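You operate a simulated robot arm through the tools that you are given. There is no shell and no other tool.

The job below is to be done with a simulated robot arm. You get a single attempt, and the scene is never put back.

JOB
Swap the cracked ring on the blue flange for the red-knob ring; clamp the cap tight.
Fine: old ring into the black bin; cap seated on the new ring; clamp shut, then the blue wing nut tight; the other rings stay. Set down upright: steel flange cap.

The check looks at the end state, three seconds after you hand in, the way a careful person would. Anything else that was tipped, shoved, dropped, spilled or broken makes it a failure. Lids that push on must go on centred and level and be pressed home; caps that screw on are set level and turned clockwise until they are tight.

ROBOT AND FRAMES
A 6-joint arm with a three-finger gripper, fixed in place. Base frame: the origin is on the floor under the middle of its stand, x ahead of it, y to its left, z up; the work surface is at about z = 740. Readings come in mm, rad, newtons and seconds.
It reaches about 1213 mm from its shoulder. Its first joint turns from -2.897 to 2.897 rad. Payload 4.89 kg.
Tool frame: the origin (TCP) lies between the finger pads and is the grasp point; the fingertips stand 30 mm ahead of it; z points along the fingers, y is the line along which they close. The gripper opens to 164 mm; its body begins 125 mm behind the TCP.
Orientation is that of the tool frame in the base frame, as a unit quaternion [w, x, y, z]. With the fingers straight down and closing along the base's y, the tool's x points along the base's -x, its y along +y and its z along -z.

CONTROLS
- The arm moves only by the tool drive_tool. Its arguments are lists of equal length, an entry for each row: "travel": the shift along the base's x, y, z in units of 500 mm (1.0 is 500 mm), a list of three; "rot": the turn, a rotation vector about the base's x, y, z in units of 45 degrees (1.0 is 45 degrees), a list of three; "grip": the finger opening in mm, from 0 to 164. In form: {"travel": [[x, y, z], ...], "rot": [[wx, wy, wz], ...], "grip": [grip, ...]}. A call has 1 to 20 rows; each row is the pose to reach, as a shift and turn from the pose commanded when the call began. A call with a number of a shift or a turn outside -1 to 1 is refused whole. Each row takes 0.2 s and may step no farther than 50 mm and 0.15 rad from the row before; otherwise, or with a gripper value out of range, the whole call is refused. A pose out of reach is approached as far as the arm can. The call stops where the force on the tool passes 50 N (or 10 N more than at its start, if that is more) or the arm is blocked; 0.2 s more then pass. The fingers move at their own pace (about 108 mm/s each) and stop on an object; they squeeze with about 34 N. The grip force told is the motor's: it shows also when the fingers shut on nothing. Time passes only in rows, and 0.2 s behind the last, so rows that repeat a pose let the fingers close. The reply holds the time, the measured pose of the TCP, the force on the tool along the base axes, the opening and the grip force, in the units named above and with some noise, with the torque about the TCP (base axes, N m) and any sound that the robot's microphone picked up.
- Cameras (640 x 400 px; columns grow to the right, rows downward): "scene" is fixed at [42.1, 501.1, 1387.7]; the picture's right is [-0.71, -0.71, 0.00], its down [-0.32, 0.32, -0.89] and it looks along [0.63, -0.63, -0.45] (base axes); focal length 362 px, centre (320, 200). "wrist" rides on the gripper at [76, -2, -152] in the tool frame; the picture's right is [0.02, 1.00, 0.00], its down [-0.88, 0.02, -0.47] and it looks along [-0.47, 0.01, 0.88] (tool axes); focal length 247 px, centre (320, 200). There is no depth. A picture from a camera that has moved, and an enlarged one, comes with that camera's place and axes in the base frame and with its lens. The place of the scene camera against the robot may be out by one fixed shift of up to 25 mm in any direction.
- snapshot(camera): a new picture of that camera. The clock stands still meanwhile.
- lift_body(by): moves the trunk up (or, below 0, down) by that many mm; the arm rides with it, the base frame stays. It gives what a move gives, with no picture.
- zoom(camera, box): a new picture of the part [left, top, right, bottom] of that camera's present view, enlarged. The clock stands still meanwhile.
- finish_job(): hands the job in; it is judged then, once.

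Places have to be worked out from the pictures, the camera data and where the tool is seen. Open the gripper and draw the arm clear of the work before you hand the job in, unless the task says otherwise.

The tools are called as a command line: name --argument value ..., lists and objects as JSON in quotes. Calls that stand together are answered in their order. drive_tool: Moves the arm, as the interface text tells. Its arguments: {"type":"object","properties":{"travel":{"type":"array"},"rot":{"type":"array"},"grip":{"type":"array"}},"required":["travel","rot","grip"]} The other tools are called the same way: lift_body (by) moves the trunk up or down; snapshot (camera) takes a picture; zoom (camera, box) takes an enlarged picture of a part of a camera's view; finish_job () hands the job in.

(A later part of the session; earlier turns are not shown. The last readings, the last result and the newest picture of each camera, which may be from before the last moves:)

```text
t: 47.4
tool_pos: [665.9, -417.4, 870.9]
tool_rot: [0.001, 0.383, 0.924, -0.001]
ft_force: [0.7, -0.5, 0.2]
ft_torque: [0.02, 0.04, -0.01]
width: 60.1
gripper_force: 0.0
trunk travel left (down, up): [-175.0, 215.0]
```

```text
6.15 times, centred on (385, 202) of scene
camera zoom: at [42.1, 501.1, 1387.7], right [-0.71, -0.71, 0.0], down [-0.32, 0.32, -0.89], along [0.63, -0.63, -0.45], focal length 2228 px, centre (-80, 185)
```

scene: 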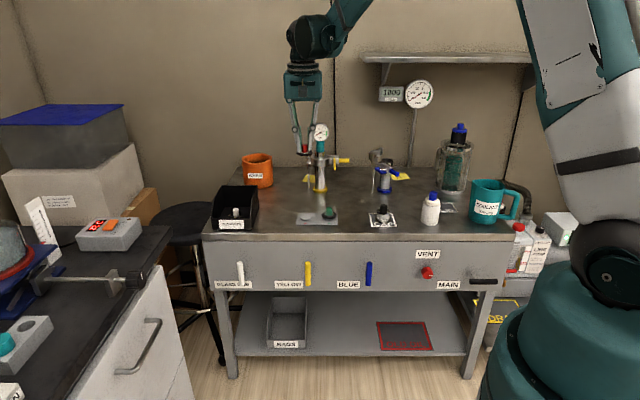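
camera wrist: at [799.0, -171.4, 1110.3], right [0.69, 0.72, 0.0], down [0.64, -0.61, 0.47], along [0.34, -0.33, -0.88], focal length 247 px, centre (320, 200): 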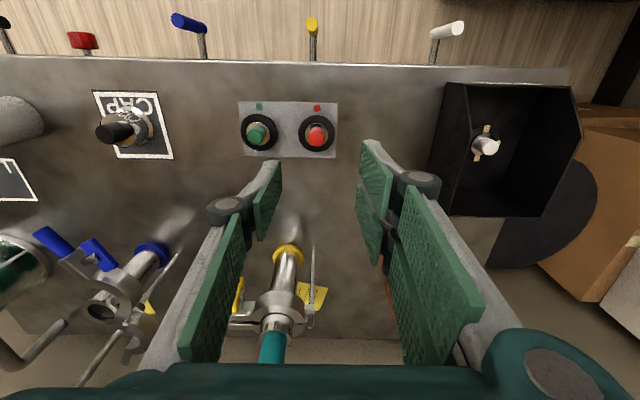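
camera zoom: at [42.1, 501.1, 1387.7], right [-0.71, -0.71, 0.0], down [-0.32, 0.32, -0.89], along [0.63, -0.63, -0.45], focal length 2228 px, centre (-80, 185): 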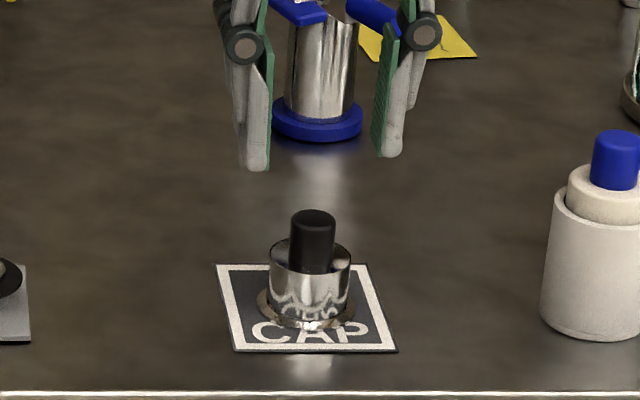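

The cap is upright on the mat. I correct by (-1.1, -2.4) mm and go down to z = 815 with fingers at 50 mm.

drive_tool --travel '[[-0.0022, -0.0047, -0.02], [-0.0022, -0.0047, -0.06], [-0.0022, -0.0047, -0.1], [-0.0022, -0.0047, -0.112], [-0.0022, -0.0047, -0.112]]' --rot '[[0, 0, 0], [0, 0, 0], [0, 0, 0], [0, 0, 0], [0, 0, 0]]' --grip '[55, 50, 50, 50, 50]'

zoom --camera "wrist" --box '[240, 110, 400, 250]'

zoom --camera "scene" --box '[355, 170, 415, 235]'

```text
t: 48.6
tool_pos: [664.0, -420.6, 814.9]
tool_rot: [0.0, 0.383, 0.924, 0.0]
ft_force: [0.4, 0.2, 0.5]
ft_torque: [0.0, 0.04, 0.02]
width: 49.9
gripper_force: 0.1
trunk travel left (down, up): [-175.0, 215.0]
```

```text
2.86 times, centred on (320, 180) of wrist
camera zoom: at [607.9, -366.4, 967.2], right [0.69, 0.72, 0.0], down [0.64, -0.61, 0.47], along [0.34, -0.33, -0.88], focal length 706 px, centre (320, 257)
```

zoom: 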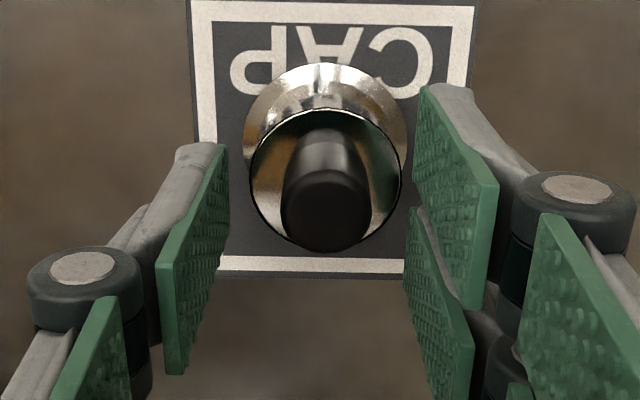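

```text
6.15 times, centred on (385, 202) of scene
camera zoom: at [42.1, 501.1, 1387.7], right [-0.71, -0.71, 0.0], down [-0.32, 0.32, -0.89], along [0.63, -0.63, -0.45], focal length 2228 px, centre (-80, 185)
```

zoom: 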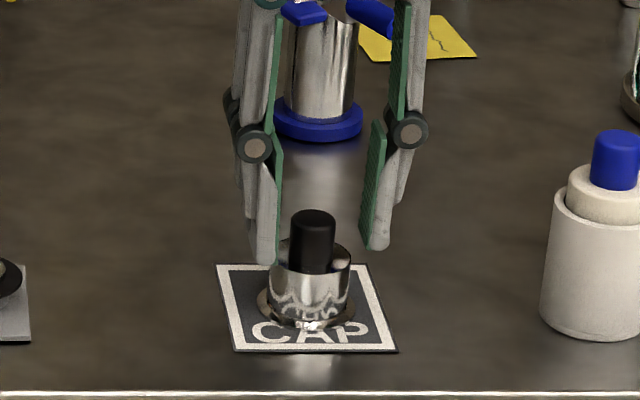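

Well lined up in depth; 1 mm to the picture's right. I correct, lower to z ≈ 808 and close on the black knob.

drive_tool --travel '[[0.0014, 0.0014, -0.008], [0.0014, 0.0014, -0.014], [0.0014, 0.0014, -0.014], [0.0014, 0.0014, -0.014], [0.0014, 0.0014, -0.014], [0.0014, 0.0014, -0.014]]' --rot '[[0, 0, 0], [0, 0, 0], [0, 0, 0], [0, 0, 0], [0, 0, 0], [0, 0, 0]]' --grip '[45, 38, 30, 10, 10, 10]'

drive_tool --travel '[[0, 0, 0.008], [0, 0, 0.02], [0, 0, 0.06], [0, 0, 0.14], [0, 0, 0.23], [0, 0, 0.32], [0, 0, 0.41], [0, 0, 0.46], [0, 0, 0.46]]' --rot '[[0, 0, 0], [0, 0, 0], [0, 0, 0], [0, 0, 0], [0, 0, 0], [0, 0, 0], [0, 0, 0], [0, 0, 0], [0, 0, 0]]' --grip '[10, 10, 10, 10, 10, 10, 10, 10, 10]'

zoom --camera "scene" --box '[355, 110, 425, 235]'

zoom --camera "wrist" --box '[240, 110, 400, 250]'

```text
t: 50.0
tool_pos: [664.3, -418.9, 807.0]
tool_rot: [0.0, 0.382, 0.924, 0.0]
ft_force: [0.5, 1.6, 1.8]
ft_torque: [-0.04, 0.03, 0.01]
width: 23.6
gripper_force: 33.9
trunk travel left (down, up): [-175.0, 215.0]
```

```text
t: 52.0
tool_pos: [662.1, -416.9, 1036.5]
tool_rot: [0.0, 0.382, 0.924, 0.001]
ft_force: [-0.3, 0.5, -1.3]
ft_torque: [-0.04, -0.04, 0.02]
width: 23.8
gripper_force: 34.0
trunk travel left (down, up): [-175.0, 215.0]
```

```text
3.20 times, centred on (390, 172) of scene
camera zoom: at [42.1, 501.1, 1387.7], right [-0.71, -0.71, 0.0], down [-0.32, 0.32, -0.89], along [0.63, -0.63, -0.45], focal length 1158 px, centre (96, 288)
```

zoom: 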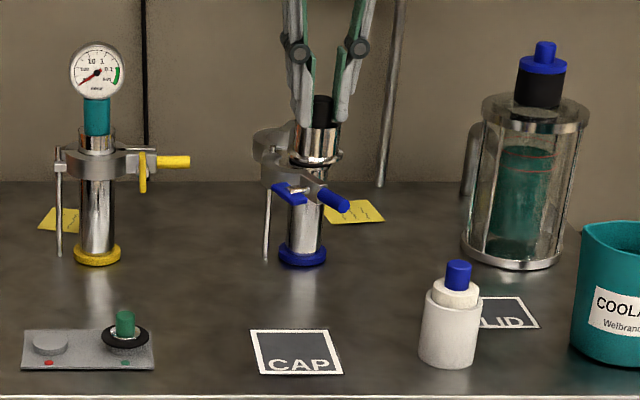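

```text
2.86 times, centred on (320, 180) of wrist
camera zoom: at [606.7, -363.4, 1188.3], right [0.69, 0.72, 0.0], down [0.64, -0.61, 0.47], along [0.34, -0.33, -0.88], focal length 706 px, centre (320, 257)
```

zoom: 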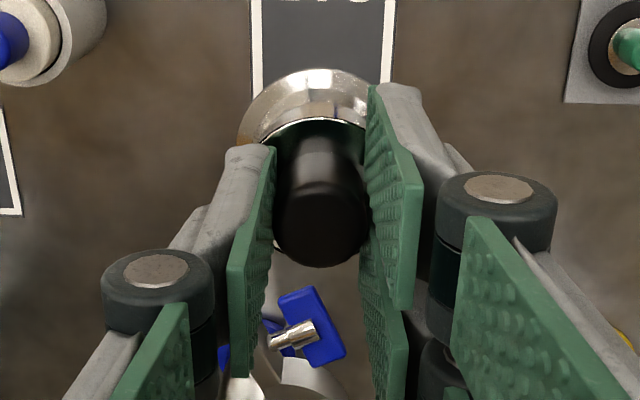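

The cap is held upright. I carry it back over the flange.

drive_tool --travel '[[0.0474, -0.068, 0], [0.0948, -0.136, 0], [0.1422, -0.204, 0], [0.1896, -0.272, 0], [0.237, -0.34, 0], [0.2844, -0.4078, 0], [0.2844, -0.4078, -0.06], [0.2844, -0.4078, -0.11], [0.2844, -0.4078, -0.11]]' --rot '[[0, 0, 0], [0, 0, 0], [0, 0, 0], [0, 0, 0], [0, 0, 0], [0, 0, 0], [0, 0, 0], [0, 0, 0], [0, 0, 0]]' --grip '[10, 10, 10, 10, 10, 10, 10, 10, 10]'

zoom --camera "wrist" --box '[260, 80, 380, 190]'

zoom --camera "scene" --box '[370, 125, 410, 170]'

```text
t: 54.0
tool_pos: [805.0, -623.7, 982.2]
tool_rot: [0.0, 0.382, 0.924, 0.0]
ft_force: [0.3, 0.4, -1.5]
ft_torque: [0.01, 0.01, 0.03]
width: 23.5
gripper_force: 33.8
trunk travel left (down, up): [-175.0, 215.0]
```

```text
3.64 times, centred on (320, 135) of wrist
camera zoom: at [750.2, -570.0, 1134.3], right [0.69, 0.72, 0.0], down [0.64, -0.61, 0.47], along [0.34, -0.33, -0.88], focal length 898 px, centre (320, 436)
```

zoom: 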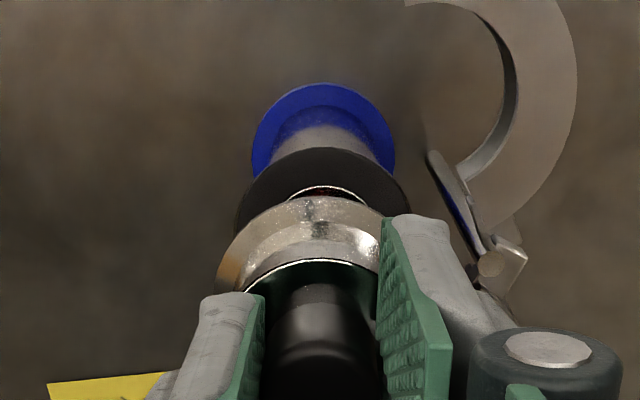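

```text
8.89 times, centred on (390, 148) of scene
camera zoom: at [42.1, 501.1, 1387.7], right [-0.71, -0.71, 0.0], down [-0.32, 0.32, -0.89], along [0.63, -0.63, -0.45], focal length 3218 px, centre (-302, 667)
```

zoom: 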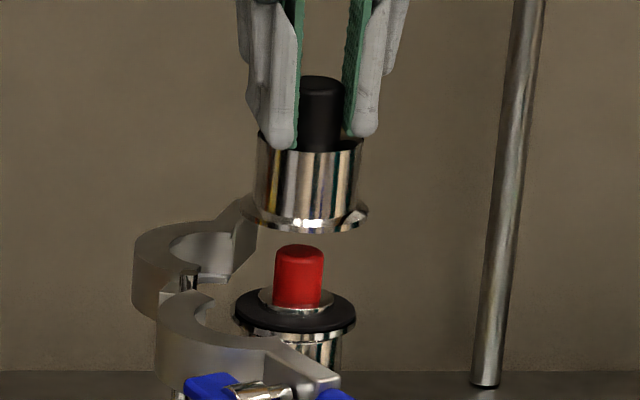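

The tool is about 3.6 mm too far back. I correct by (-2.2, +2.9) mm and lower to z = 955 for another check.

drive_tool --travel '[[-0.0044, 0.0058, -0.01], [-0.0044, 0.0058, -0.03], [-0.0044, 0.0058, -0.052], [-0.0044, 0.0058, -0.052], [-0.0044, 0.0058, -0.052]]' --rot '[[0, 0, 0], [0, 0, 0], [0, 0, 0], [0, 0, 0], [0, 0, 0]]' --grip '[10, 10, 10, 10, 10]'

zoom --camera "wrist" --box '[260, 80, 380, 190]'

zoom --camera "scene" --box '[375, 140, 405, 170]'

```text
t: 55.2
tool_pos: [803.0, -619.7, 956.3]
tool_rot: [0.001, 0.383, 0.924, 0.0]
ft_force: [0.2, 0.0, -1.9]
ft_torque: [0.01, 0.01, 0.04]
width: 23.5
gripper_force: 33.9
trunk travel left (down, up): [-175.0, 215.0]
```

```text
3.64 times, centred on (320, 135) of wrist
camera zoom: at [748.0, -566.7, 1109.1], right [0.69, 0.72, 0.0], down [0.64, -0.61, 0.47], along [0.34, -0.33, -0.88], focal length 898 px, centre (320, 436)
```

zoom: 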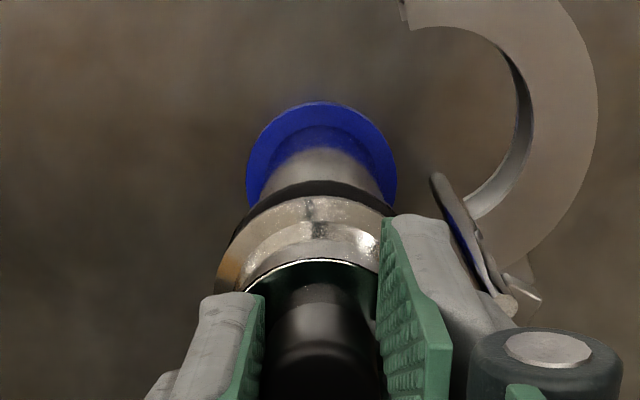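

```text
13.33 times, centred on (390, 155) of scene
camera zoom: at [42.1, 501.1, 1387.7], right [-0.71, -0.71, 0.0], down [-0.32, 0.32, -0.89], along [0.63, -0.63, -0.45], focal length 4826 px, centre (-613, 800)
```

zoom: 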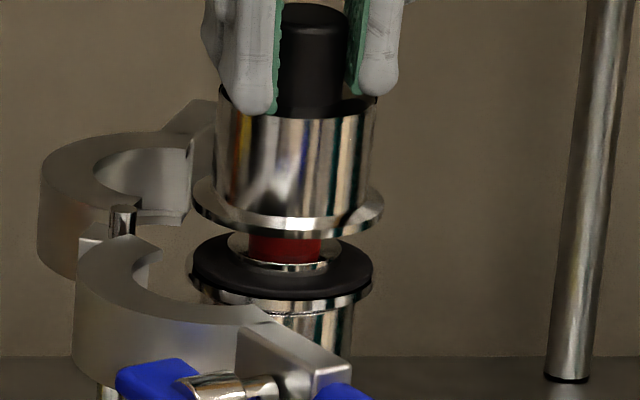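

Ring and cap agree within about 1 mm in both views. I lower to z ≈ 945 and look before pressing home.

drive_tool --travel '[[0, 0, -0.01], [0, 0, -0.018], [0, 0, -0.022], [0, 0, -0.022]]' --rot '[[0, 0, 0], [0, 0, 0], [0, 0, 0], [0, 0, 0]]' --grip '[10, 10, 10, 10]'

zoom --camera "scene" --box '[375, 140, 405, 170]'

zoom --camera "wrist" --box '[260, 80, 380, 190]'

```text
t: 56.2
tool_pos: [802.9, -619.9, 946.1]
tool_rot: [0.001, 0.383, 0.924, 0.0]
ft_force: [-0.5, -0.7, -1.9]
ft_torque: [0.02, 0.04, -0.05]
width: 23.9
gripper_force: 34.0
trunk travel left (down, up): [-175.0, 215.0]
```

```text
13.33 times, centred on (390, 155) of scene
camera zoom: at [42.1, 501.1, 1387.7], right [-0.71, -0.71, 0.0], down [-0.32, 0.32, -0.89], along [0.63, -0.63, -0.45], focal length 4826 px, centre (-613, 800)
```

zoom: 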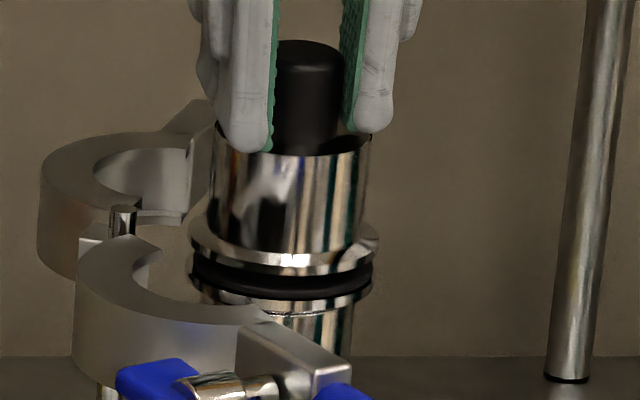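

```text
3.64 times, centred on (320, 135) of wrist
camera zoom: at [747.9, -565.8, 1098.3], right [0.69, 0.72, 0.0], down [0.64, -0.61, 0.47], along [0.34, -0.33, -0.88], focal length 898 px, centre (320, 436)
```

zoom: 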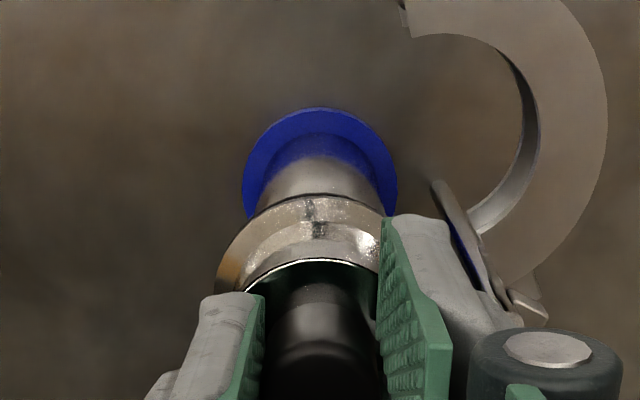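

Cap and ring are concentric in the picture. I press down in small steps.

drive_tool --travel '[[0, 0, -0.004], [0, 0, -0.007], [0, 0, -0.007]]' --rot '[[0, 0, 0], [0, 0, 0], [0, 0, 0]]' --grip '[10, 10, 10]'

zoom --camera "scene" --box '[375, 140, 405, 170]'

```text
t: 57.0
tool_pos: [802.7, -618.3, 941.5]
tool_rot: [0.0, 0.383, 0.924, 0.001]
ft_force: [0.0, 0.6, -1.5]
ft_torque: [-0.03, -0.01, 0.01]
width: 23.8
gripper_force: 34.3
trunk travel left (down, up): [-175.0, 215.0]
```

```text
13.33 times, centred on (390, 155) of scene
camera zoom: at [42.1, 501.1, 1387.7], right [-0.71, -0.71, 0.0], down [-0.32, 0.32, -0.89], along [0.63, -0.63, -0.45], focal length 4826 px, centre (-613, 800)
```

zoom: 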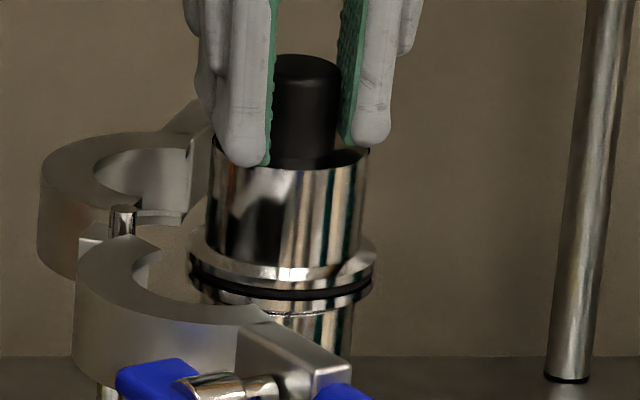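

No contact yet. Two more millimetres.

drive_tool --travel '[[0, 0, -0.003], [0, 0, -0.005], [0, 0, -0.005]]' --rot '[[0, 0, 0], [0, 0, 0], [0, 0, 0]]' --grip '[10, 10, 10]'

zoom --camera "scene" --box '[375, 140, 405, 170]'

```text
t: 57.8
tool_pos: [803.2, -620.4, 941.3]
tool_rot: [0.001, 0.383, 0.924, 0.0]
ft_force: [6.1, 1.0, 23.5]
ft_torque: [-0.05, -0.32, 0.01]
width: 23.9
gripper_force: 33.7
trunk travel left (down, up): [-175.0, 215.0]
```

```text
13.33 times, centred on (390, 155) of scene
camera zoom: at [42.1, 501.1, 1387.7], right [-0.71, -0.71, 0.0], down [-0.32, 0.32, -0.89], along [0.63, -0.63, -0.45], focal length 4826 px, centre (-613, 800)
```

zoom: 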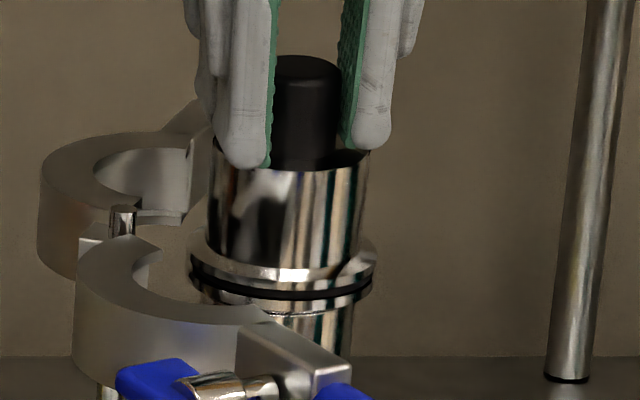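

The cap is back at the original seated height (941.3) under 23 N. I release it gently and rise, then inspect.

drive_tool --travel '[[0.0008, -0.0004, 0.002], [0.0008, -0.0004, 0.002], [0.0008, -0.0004, 0.002], [0.0008, -0.0004, 0.002], [0.0008, -0.0004, 0.04], [0.0008, -0.0004, 0.1], [0.0008, -0.0004, 0.16], [0.0008, -0.0004, 0.16]]' --rot '[[0, 0, 0], [0, 0, 0], [0, 0, 0], [0, 0, 0], [0, 0, 0], [0, 0, 0], [0, 0, 0], [0, 0, 0]]' --grip '[26, 40, 50, 50, 50, 60, 60, 60]'

zoom --camera "scene" --box '[370, 140, 410, 165]'

zoom --camera "wrist" --box '[240, 60, 440, 220]'

```text
t: 59.6
tool_pos: [804.4, -619.2, 1020.8]
tool_rot: [0.0, 0.382, 0.924, -0.001]
ft_force: [-0.5, 0.3, 1.0]
ft_torque: [-0.01, -0.04, -0.01]
width: 60.0
gripper_force: 0.1
trunk travel left (down, up): [-175.0, 215.0]
```

```text
16.00 times, centred on (390, 152) of scene
camera zoom: at [42.1, 501.1, 1387.7], right [-0.71, -0.71, 0.0], down [-0.32, 0.32, -0.89], along [0.63, -0.63, -0.45], focal length 5792 px, centre (-800, 960)
```

zoom: 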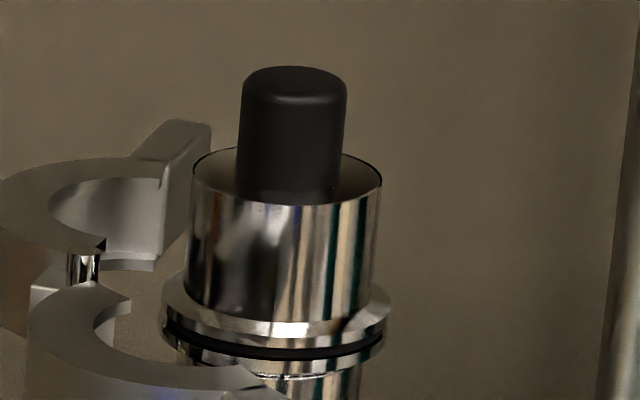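

```text
2.50 times, centred on (340, 140) of wrist
camera zoom: at [748.7, -566.4, 1172.5], right [0.69, 0.72, 0.0], down [0.64, -0.61, 0.47], along [0.34, -0.33, -0.88], focal length 617 px, centre (270, 350)
```

zoom: 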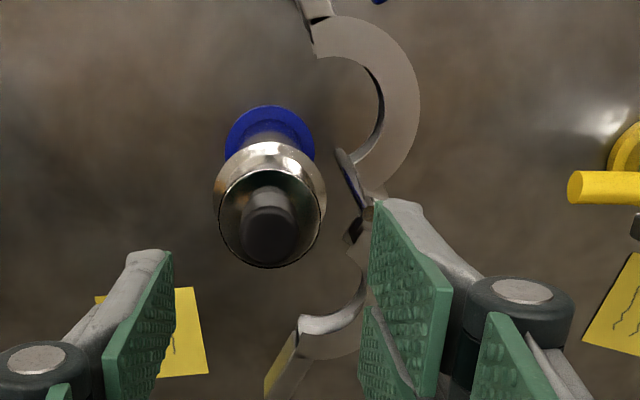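

The cap sits exactly as it did at the start. Next the clamp: hinge near (840, -589), front-jaw handle pointing to about (693, -526) at z ≈ 873. I move above the handle, yawed +21.5° to straddle it, and look.

drive_tool --travel '[[-0.052, 0.045, 0], [-0.104, 0.09, -0.01], [-0.156, 0.136, -0.02], [-0.2084, 0.1814, -0.04], [-0.2084, 0.1814, -0.06], [-0.2084, 0.1814, -0.06]]' --rot '[[0, 0, 0.12], [0, 0, 0.24], [0, 0, 0.36], [0, 0, 0.478], [0, 0, 0.478], [0, 0, 0.478]]' --grip '[60, 60, 60, 60, 60, 60]'

snapshot --camera "wrist"

zoom --camera "wrist" --box '[220, 80, 420, 240]'

zoom --camera "scene" --box '[345, 110, 435, 200]'

```text
t: 61.0
tool_pos: [699.1, -527.5, 990.7]
tool_rot: [0.0, 0.204, 0.979, 0.0]
ft_force: [-0.2, -0.2, 1.1]
ft_torque: [-0.05, -0.04, 0.01]
width: 60.0
gripper_force: 0.0
trunk travel left (down, up): [-175.0, 215.0]
```

```text
taken
camera wrist: at [628.1, -498.8, 1142.5], right [0.38, 0.93, 0.0], down [0.82, -0.33, 0.47], along [0.44, -0.18, -0.88], focal length 247 px, centre (320, 200)
```

wrist: 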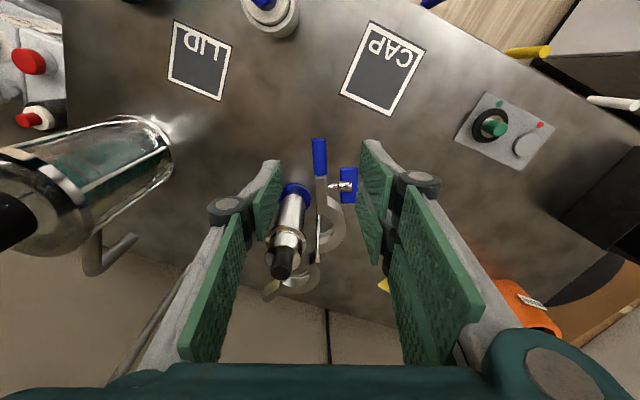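

```text
2.50 times, centred on (320, 160) of wrist
camera zoom: at [628.1, -498.8, 1142.5], right [0.38, 0.93, 0.0], down [0.82, -0.33, 0.47], along [0.44, -0.18, -0.88], focal length 617 px, centre (320, 300)
```

zoom: 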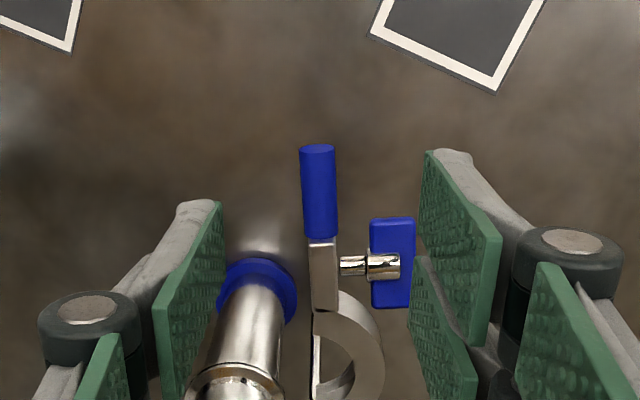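

```text
4.44 times, centred on (390, 155) of scene
camera zoom: at [42.1, 501.1, 1387.7], right [-0.71, -0.71, 0.0], down [-0.32, 0.32, -0.89], along [0.63, -0.63, -0.45], focal length 1609 px, centre (9, 400)
```

zoom: 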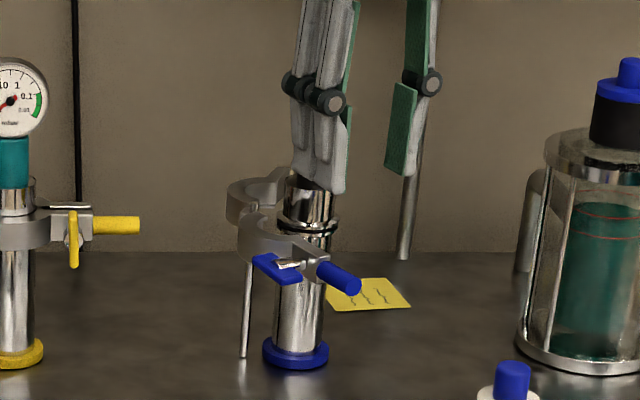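

The handle is lined up with the fingers; the wing-nut plate is to its right, so I must straddle only the outer tip. I shift 9 mm outward along the handle, narrow to 30 mm and descend to z = 922 for a check.

drive_tool --travel '[[-0.018, 0.0076, -0.02], [-0.018, 0.0076, -0.08], [-0.018, 0.0076, -0.13], [-0.018, 0.0076, -0.138], [-0.018, 0.0076, -0.138]]' --rot '[[0, 0, 0], [0, 0, 0], [0, 0, 0], [0, 0, 0], [0, 0, 0]]' --grip '[40, 30, 30, 30, 30]'

zoom --camera "wrist" --box '[220, 100, 420, 260]'

zoom --camera "scene" --box '[350, 120, 420, 190]'

```text
t: 62.2
tool_pos: [692.3, -523.9, 919.0]
tool_rot: [0.0, 0.204, 0.979, 0.0]
ft_force: [-0.5, -0.1, 0.0]
ft_torque: [0.05, 0.03, -0.02]
width: 30.0
gripper_force: 0.2
trunk travel left (down, up): [-175.0, 215.0]
```

```text
2.50 times, centred on (320, 180) of wrist
camera zoom: at [620.8, -495.2, 1072.4], right [0.38, 0.93, 0.0], down [0.82, -0.33, 0.47], along [0.44, -0.18, -0.88], focal length 617 px, centre (320, 250)
```

zoom: 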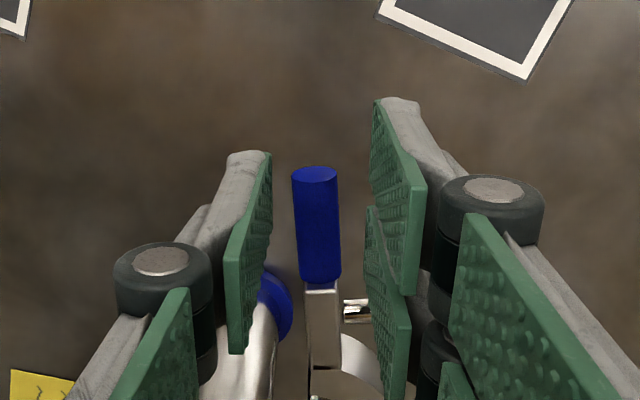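

```text
5.71 times, centred on (385, 155) of scene
camera zoom: at [42.1, 501.1, 1387.7], right [-0.71, -0.71, 0.0], down [-0.32, 0.32, -0.89], along [0.63, -0.63, -0.45], focal length 2068 px, centre (-51, 457)
```

zoom: 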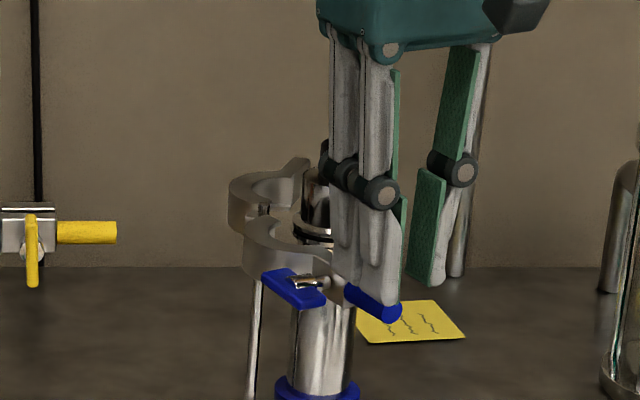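

I move 5 mm further out along the handle and lower so the tips are just above the wing-nut plate level, then check clearance.

drive_tool --travel '[[-0.0104, 0.0012, 0], [-0.0104, 0.0012, -0.008], [-0.0104, 0.0012, -0.008]]' --rot '[[0, 0, 0], [0, 0, 0], [0, 0, 0]]' --grip '[30, 28, 28]'

zoom --camera "wrist" --box '[240, 120, 400, 260]'

zoom --camera "scene" --box '[370, 145, 405, 185]'

```text
t: 63.0
tool_pos: [686.4, -524.6, 915.8]
tool_rot: [-0.001, 0.204, 0.979, 0.0]
ft_force: [1.0, -0.3, -0.7]
ft_torque: [-0.05, -0.02, -0.03]
width: 27.9
gripper_force: 0.0
trunk travel left (down, up): [-175.0, 215.0]
```

```text
2.86 times, centred on (320, 190) of wrist
camera zoom: at [614.8, -494.9, 1068.6], right [0.38, 0.93, 0.0], down [0.82, -0.33, 0.47], along [0.44, -0.18, -0.88], focal length 706 px, centre (320, 229)
```

zoom: 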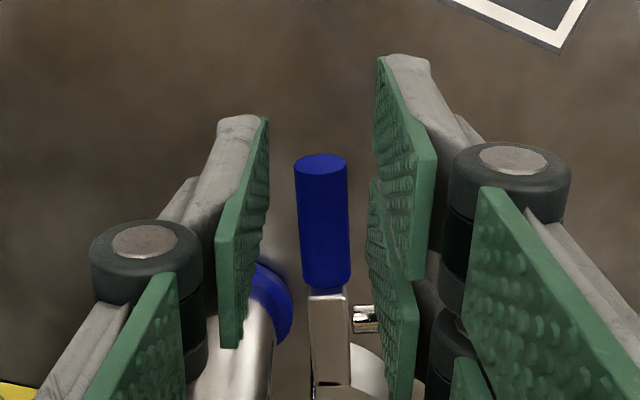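

```text
10.00 times, centred on (388, 165) of scene
camera zoom: at [42.1, 501.1, 1387.7], right [-0.71, -0.71, 0.0], down [-0.32, 0.32, -0.89], along [0.63, -0.63, -0.45], focal length 3620 px, centre (-355, 550)
```

zoom: 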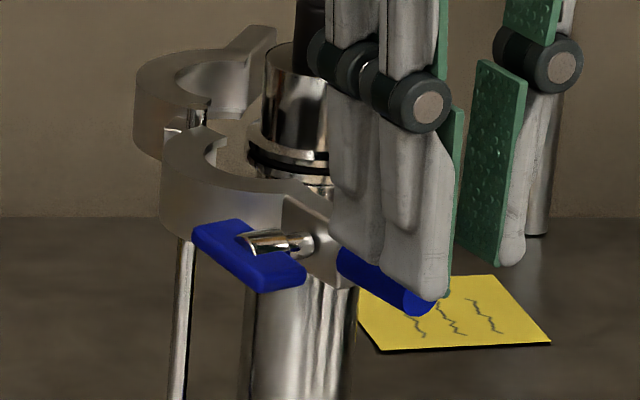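

There is about 7 mm clearance between the rear finger and the wing-nut plate. I lower to z = 894 so the fingers straddle the handle.

drive_tool --travel '[[0, 0, -0.015], [0, 0, -0.03], [0, 0, -0.043], [0, 0, -0.043]]' --rot '[[0, 0, 0], [0, 0, 0], [0, 0, 0], [0, 0, 0]]' --grip '[28, 28, 28, 28]'

zoom --camera "wrist" --box '[240, 120, 400, 260]'

zoom --camera "scene" --box '[370, 145, 405, 185]'

```text
t: 64.0
tool_pos: [687.3, -524.4, 893.7]
tool_rot: [0.0, 0.204, 0.979, 0.0]
ft_force: [-0.1, 0.4, 0.9]
ft_torque: [0.0, -0.01, 0.0]
width: 27.9
gripper_force: 0.0
trunk travel left (down, up): [-175.0, 215.0]
```

```text
2.86 times, centred on (320, 190) of wrist
camera zoom: at [615.2, -494.8, 1046.8], right [0.38, 0.93, 0.0], down [0.82, -0.33, 0.47], along [0.44, -0.18, -0.88], focal length 706 px, centre (320, 229)
```

zoom: 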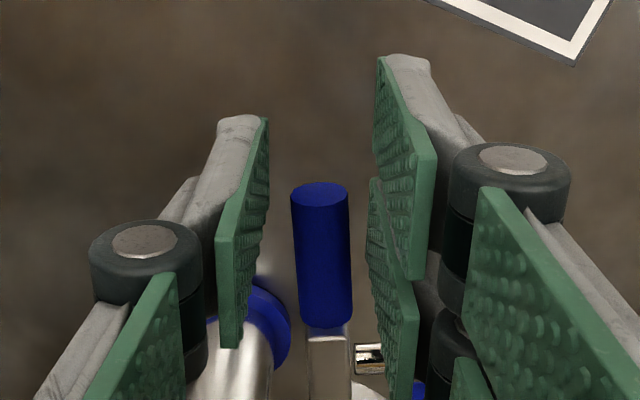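

```text
10.00 times, centred on (388, 165) of scene
camera zoom: at [42.1, 501.1, 1387.7], right [-0.71, -0.71, 0.0], down [-0.32, 0.32, -0.89], along [0.63, -0.63, -0.45], focal length 3620 px, centre (-355, 550)
```

zoom: 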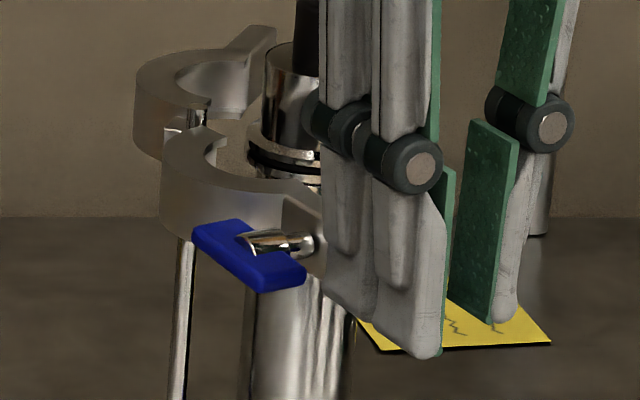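

The handle is captured between the fingers with slack. I swing it along the arc about the hinge, turning the tool with it, first 18°.

drive_tool --travel '[[-0.006, -0.016, 0], [-0.0119, -0.0321, 0], [-0.0165, -0.0487, 0], [-0.0203, -0.0653, 0], [-0.0231, -0.0822, 0], [-0.0252, -0.0992, 0]]' --rot '[[0, 0, 0.0667], [0, 0, 0.1333], [0, 0, 0.2], [0, 0, 0.2667], [0, 0, 0.3333], [0, 0, 0.4]]' --grip '[28, 28, 28, 28, 28, 28]'

snapshot --camera "wrist"

zoom --camera "scene" --box '[360, 135, 420, 195]'

```text
t: 65.4
tool_pos: [673.4, -574.5, 896.1]
tool_rot: [0.0, 0.047, 0.999, 0.0]
ft_force: [-0.8, 0.2, 0.4]
ft_torque: [-0.05, 0.01, -0.01]
width: 28.0
gripper_force: 0.0
trunk travel left (down, up): [-175.0, 215.0]
```

```text
taken
camera wrist: at [597.0, -567.9, 1048.3], right [0.07, 1.0, 0.0], down [0.88, -0.06, 0.47], along [0.47, -0.03, -0.88], focal length 247 px, centre (320, 200)
```

wrist: 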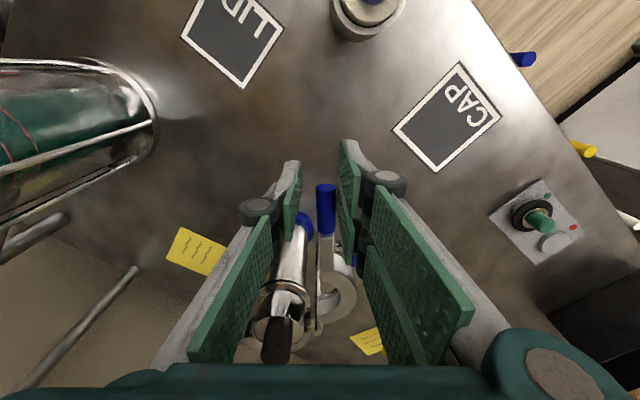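

```text
6.67 times, centred on (390, 165) of scene
camera zoom: at [42.1, 501.1, 1387.7], right [-0.71, -0.71, 0.0], down [-0.32, 0.32, -0.89], along [0.63, -0.63, -0.45], focal length 2413 px, centre (-147, 433)
```

zoom: 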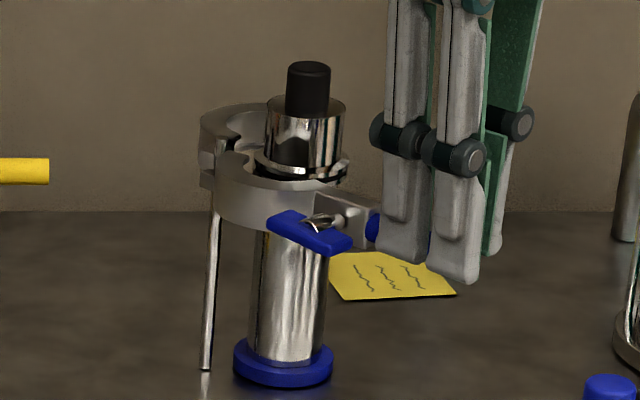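

Both jaws are swinging shut together (they are linked), with no notable force. I continue the arc another 24°.

drive_tool --travel '[[-0.0012, -0.0172, 0], [-0.0014, -0.0342, 0], [-0.0008, -0.0514, 0], [0.0008, -0.0684, 0], [0.0032, -0.0854, 0], [0.0066, -0.102, 0], [0.0108, -0.1188, 0], [0.0158, -0.135, 0]]' --rot '[[0, 0, 0.0667], [0, 0, 0.1333], [0, 0, 0.2], [0, 0, 0.2667], [0, 0, 0.3333], [0, 0, 0.4], [0, 0, 0.4667], [0, 0, 0.5333]]' --grip '[28, 28, 28, 28, 28, 28, 28, 28]'

snapshot --camera "wrist"

zoom --camera "scene" --box '[360, 135, 420, 195]'

```text
t: 67.2
tool_pos: [680.9, -640.7, 894.2]
tool_rot: [0.0, -0.162, 0.987, 0.0]
ft_force: [-1.2, 0.4, -0.1]
ft_torque: [-0.05, -0.01, 0.01]
width: 28.1
gripper_force: 0.0
trunk travel left (down, up): [-175.0, 215.0]
```

```text
taken
camera wrist: at [609.2, -666.1, 1047.3], right [-0.34, 0.94, 0.0], down [0.83, 0.3, 0.47], along [0.45, 0.16, -0.88], focal length 247 px, centre (320, 200)
```

wrist: 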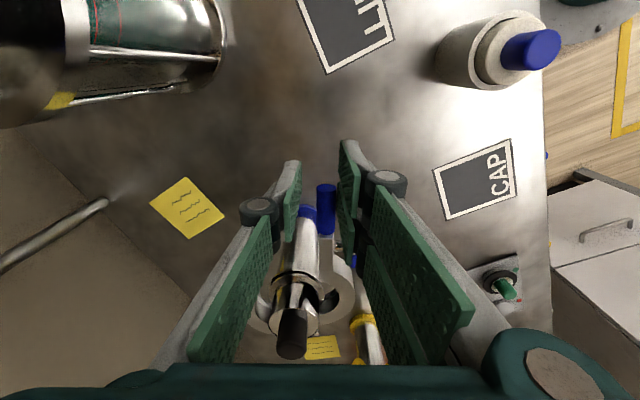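

```text
6.67 times, centred on (390, 165) of scene
camera zoom: at [42.1, 501.1, 1387.7], right [-0.71, -0.71, 0.0], down [-0.32, 0.32, -0.89], along [0.63, -0.63, -0.45], focal length 2413 px, centre (-147, 433)
```

zoom: 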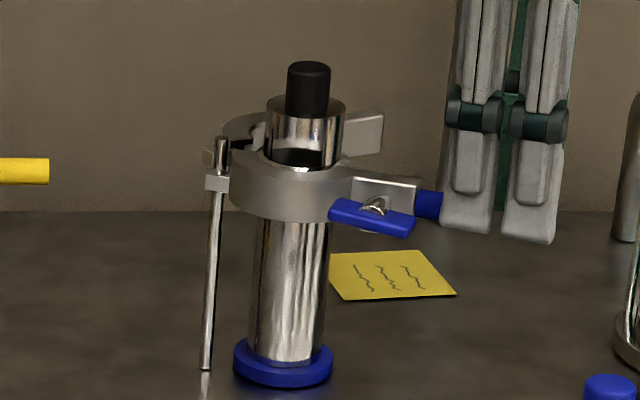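

The jaws are about 26° from closed, still with no force. I continue 18° more and look.

drive_tool --travel '[[0.006, -0.016, 0], [0.0126, -0.0318, 0], [0.0202, -0.0472, 0], [0.0286, -0.062, 0], [0.0376, -0.0766, 0], [0.0476, -0.0906, 0]]' --rot '[[0, 0, 0.0667], [0, 0, 0.1333], [0, 0, 0.2], [0, 0, 0.2667], [0, 0, 0.3333], [0, 0, 0.4]]' --grip '[28, 28, 28, 28, 28, 28]'

zoom --camera "wrist" --box '[220, 140, 420, 380]'

zoom --camera "scene" --box '[365, 110, 455, 195]'

```text
t: 68.6
tool_pos: [706.0, -686.1, 895.4]
tool_rot: [0.0, -0.314, 0.95, 0.0]
ft_force: [-0.5, 0.0, -0.5]
ft_torque: [-0.03, -0.03, 0.01]
width: 28.1
gripper_force: 0.1
trunk travel left (down, up): [-175.0, 215.0]
```

```text
1.67 times, centred on (320, 260) of wrist
camera zoom: at [644.6, -731.2, 1047.3], right [-0.61, 0.79, 0.0], down [0.7, 0.54, 0.47], along [0.37, 0.29, -0.88], focal length 412 px, centre (320, 100)
```

zoom: 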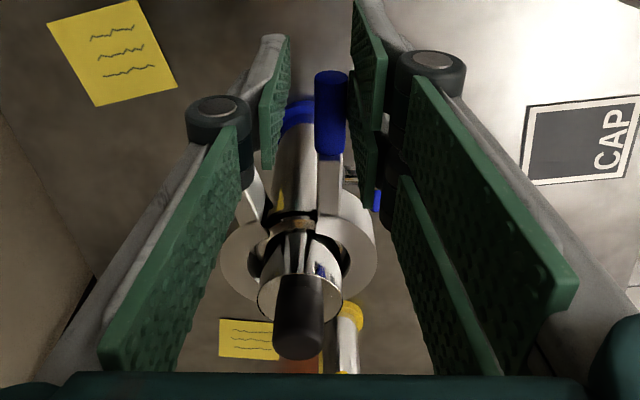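

```text
4.71 times, centred on (410, 152) of scene
camera zoom: at [42.1, 501.1, 1387.7], right [-0.71, -0.71, 0.0], down [-0.32, 0.32, -0.89], along [0.63, -0.63, -0.45], focal length 1704 px, centre (-104, 424)
```

zoom: 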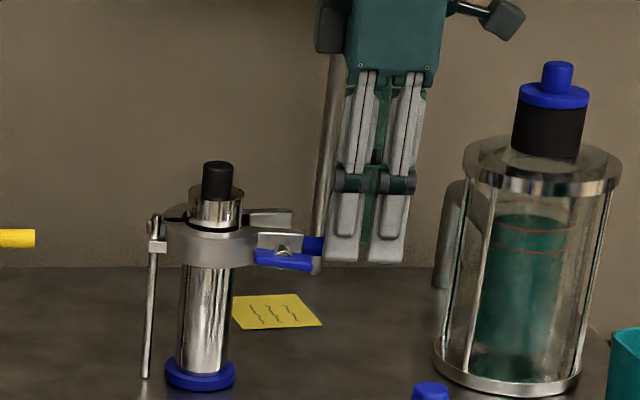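

Nearly shut. I carry on in small steps toward closure, watching for contact force.

drive_tool --travel '[[0.0053, -0.0067, 0], [0.0106, -0.0134, 0], [0.0162, -0.02, 0], [0.0218, -0.0264, 0], [0.0278, -0.0325, 0]]' --rot '[[0, 0, 0.0333], [0, 0, 0.0667], [0, 0, 0.1], [0, 0, 0.1333], [0, 0, 0.1667]]' --grip '[28, 28, 28, 28, 28]'

zoom --camera "scene" --box '[365, 140, 425, 190]'

zoom --camera "wrist" --box '[220, 140, 420, 380]'

```text
t: 69.8
tool_pos: [717.8, -701.5, 894.8]
tool_rot: [0.001, -0.374, 0.927, 0.0]
ft_force: [-0.1, -0.2, 0.1]
ft_torque: [0.0, -0.04, -0.02]
width: 28.0
gripper_force: 0.1
trunk travel left (down, up): [-175.0, 215.0]
```

```text
8.00 times, centred on (395, 165) of scene
camera zoom: at [42.1, 501.1, 1387.7], right [-0.71, -0.71, 0.0], down [-0.32, 0.32, -0.89], along [0.63, -0.63, -0.45], focal length 2896 px, centre (-280, 480)
```

zoom: 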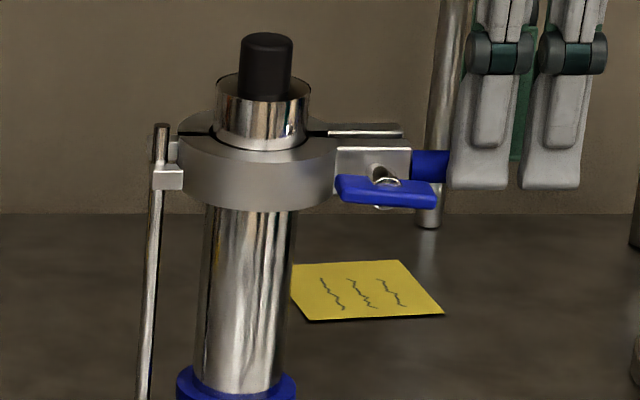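

```text
1.67 times, centred on (320, 260) of wrist
camera zoom: at [664.2, -755.8, 1047.2], right [-0.71, 0.7, 0.0], down [0.62, 0.63, 0.47], along [0.33, 0.34, -0.88], focal length 412 px, centre (320, 100)
```

zoom: 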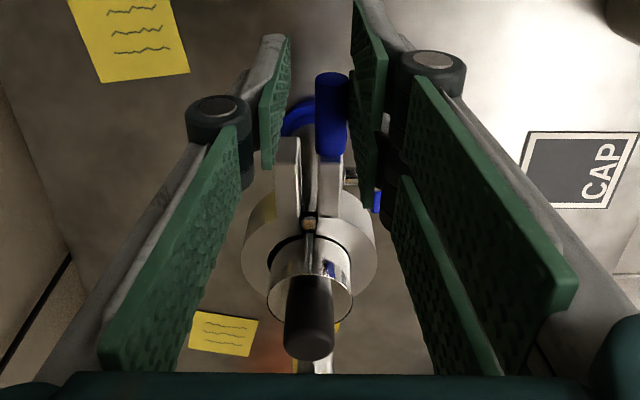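

A few degrees remain. I push on in 2 mm steps along the arc, keeping the tool's yaw.

drive_tool --travel '[[0.0027, -0.003, 0], [0.0055, -0.0058, 0], [0.0083, -0.0086, 0], [0.0083, -0.0086, 0]]' --rot '[[0, 0, 0.016], [0, 0, 0.032], [0, 0, 0.032], [0, 0, 0.032]]' --grip '[28, 28, 28, 28]'

zoom --camera "scene" --box '[365, 140, 425, 190]'

zoom --camera "wrist" --box '[260, 160, 380, 300]'

```text
t: 70.8
tool_pos: [721.7, -707.2, 895.5]
tool_rot: [0.0, -0.386, 0.922, 0.001]
ft_force: [-10.7, 13.7, -5.5]
ft_torque: [0.28, 0.24, 0.25]
width: 35.3
gripper_force: 9.2
trunk travel left (down, up): [-175.0, 215.0]
```

```text
8.00 times, centred on (395, 165) of scene
camera zoom: at [42.1, 501.1, 1387.7], right [-0.71, -0.71, 0.0], down [-0.32, 0.32, -0.89], along [0.63, -0.63, -0.45], focal length 2896 px, centre (-280, 480)
```

zoom: 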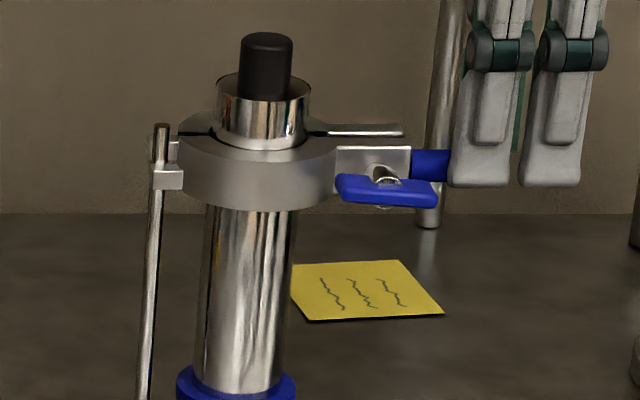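

```text
2.86 times, centred on (320, 230) of wrist
camera zoom: at [669.7, -761.7, 1048.1], right [-0.73, 0.69, 0.0], down [0.6, 0.64, 0.47], along [0.32, 0.34, -0.88], focal length 706 px, centre (320, 114)
```

zoom: 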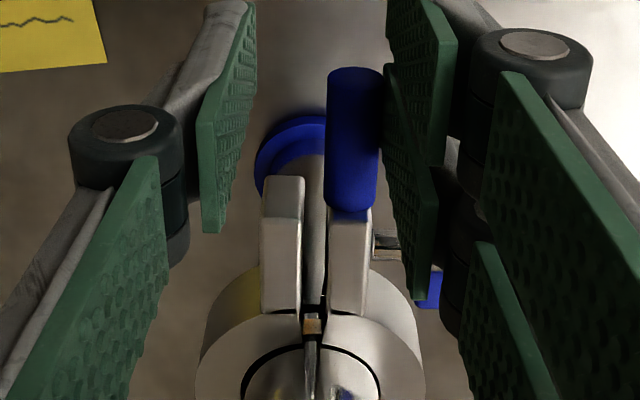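

The fingers now press with 17 N and the jaws look as closed as the yellow clamp's. I back off 4 mm, rise, and see whether it stays shut.

drive_tool --travel '[[-0.0055, 0.0058, 0], [-0.0055, 0.0058, 0], [-0.0055, 0.0058, 0.06], [-0.0055, 0.0058, 0.14], [-0.0055, 0.0058, 0.22], [-0.0055, 0.0058, 0.26], [-0.0055, 0.0058, 0.26]]' --rot '[[0, 0, 0], [0, 0, 0], [0, 0, 0], [0, 0, 0], [0, 0, 0], [0, 0, 0], [0, 0, 0]]' --grip '[28, 28, 28, 28, 28, 28, 28]'

zoom --camera "scene" --box '[368, 140, 412, 185]'

snapshot --camera "wrist"

zoom --camera "scene" --box '[300, 140, 350, 190]'

```text
t: 72.4
tool_pos: [721.6, -705.2, 1024.1]
tool_rot: [0.0, -0.386, 0.923, 0.001]
ft_force: [-0.8, 0.3, 0.1]
ft_torque: [-0.09, -0.02, 0.0]
width: 28.2
gripper_force: 0.1
trunk travel left (down, up): [-175.0, 215.0]
```

```text
8.89 times, centred on (390, 162) of scene
camera zoom: at [42.1, 501.1, 1387.7], right [-0.71, -0.71, 0.0], down [-0.32, 0.32, -0.89], along [0.63, -0.63, -0.45], focal length 3218 px, centre (-302, 533)
```

zoom: 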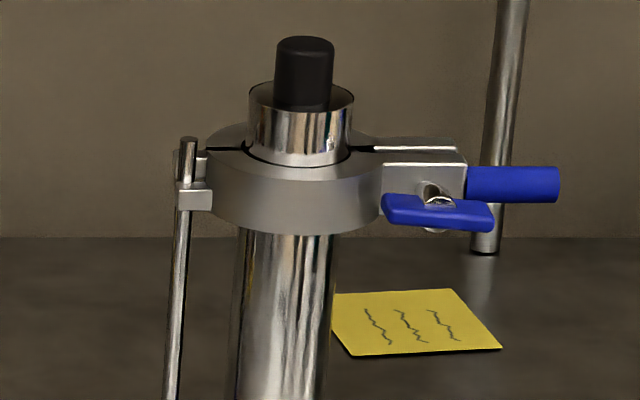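

```text
taken
camera wrist: at [668.7, -760.2, 1176.9], right [-0.73, 0.69, 0.0], down [0.6, 0.64, 0.47], along [0.32, 0.34, -0.88], focal length 247 px, centre (320, 200)
```

wrist: 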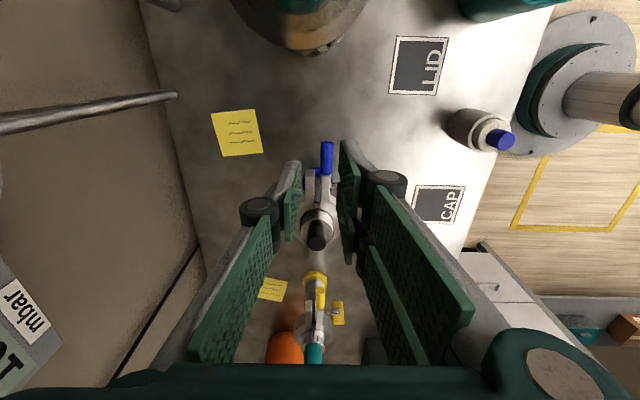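

```text
8.00 times, centred on (325, 165) of scene
camera zoom: at [42.1, 501.1, 1387.7], right [-0.71, -0.71, 0.0], down [-0.32, 0.32, -0.89], along [0.63, -0.63, -0.45], focal length 2896 px, centre (280, 480)
```

zoom: 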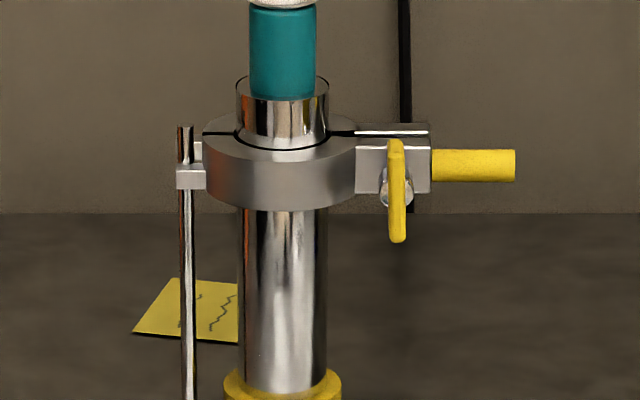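

The clamp stays shut, matching the yellow one. A horizontal approach to the wing nut would hit the white bottle, so I plan to turn it with a single fingertip from above, pushing the wing clockwise. I open to 100 mm and move so the single (rear) finger is above the wing nut, and look.

drive_tool --travel '[[-0.012, 0.06, 0], [-0.025, 0.12, -0.01], [-0.037, 0.18, -0.02], [-0.049, 0.2386, -0.03], [-0.049, 0.2386, -0.03], [-0.049, 0.2386, -0.03]]' --rot '[[0, 0, 0], [0, 0, 0], [0, 0, 0], [0, 0, 0], [0, 0, 0], [0, 0, 0]]' --grip '[40, 60, 80, 100, 100, 100]'

snapshot --camera "wrist"

zoom --camera "scene" --box '[350, 90, 450, 200]'

```text
t: 73.8
tool_pos: [695.6, -585.4, 1009.8]
tool_rot: [0.0, -0.387, 0.922, 0.0]
ft_force: [-0.1, -0.1, -0.2]
ft_torque: [-0.07, -0.01, 0.0]
width: 99.9
gripper_force: 0.1
trunk travel left (down, up): [-175.0, 215.0]
```

```text
taken
camera wrist: at [643.4, -639.8, 1161.5], right [-0.73, 0.69, 0.0], down [0.6, 0.64, 0.47], along [0.32, 0.34, -0.88], focal length 247 px, centre (320, 200)
```

wrist: 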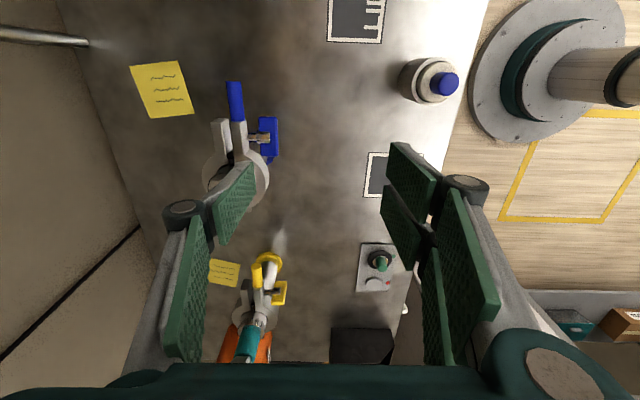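

```text
3.64 times, centred on (400, 145) of scene
camera zoom: at [42.1, 501.1, 1387.7], right [-0.71, -0.71, 0.0], down [-0.32, 0.32, -0.89], along [0.63, -0.63, -0.45], focal length 1316 px, centre (29, 400)
```

zoom: 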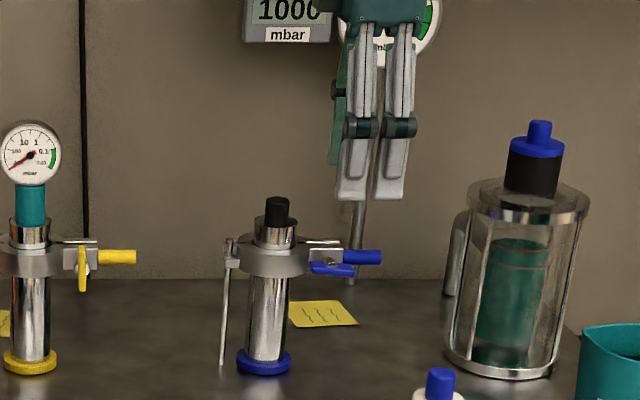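

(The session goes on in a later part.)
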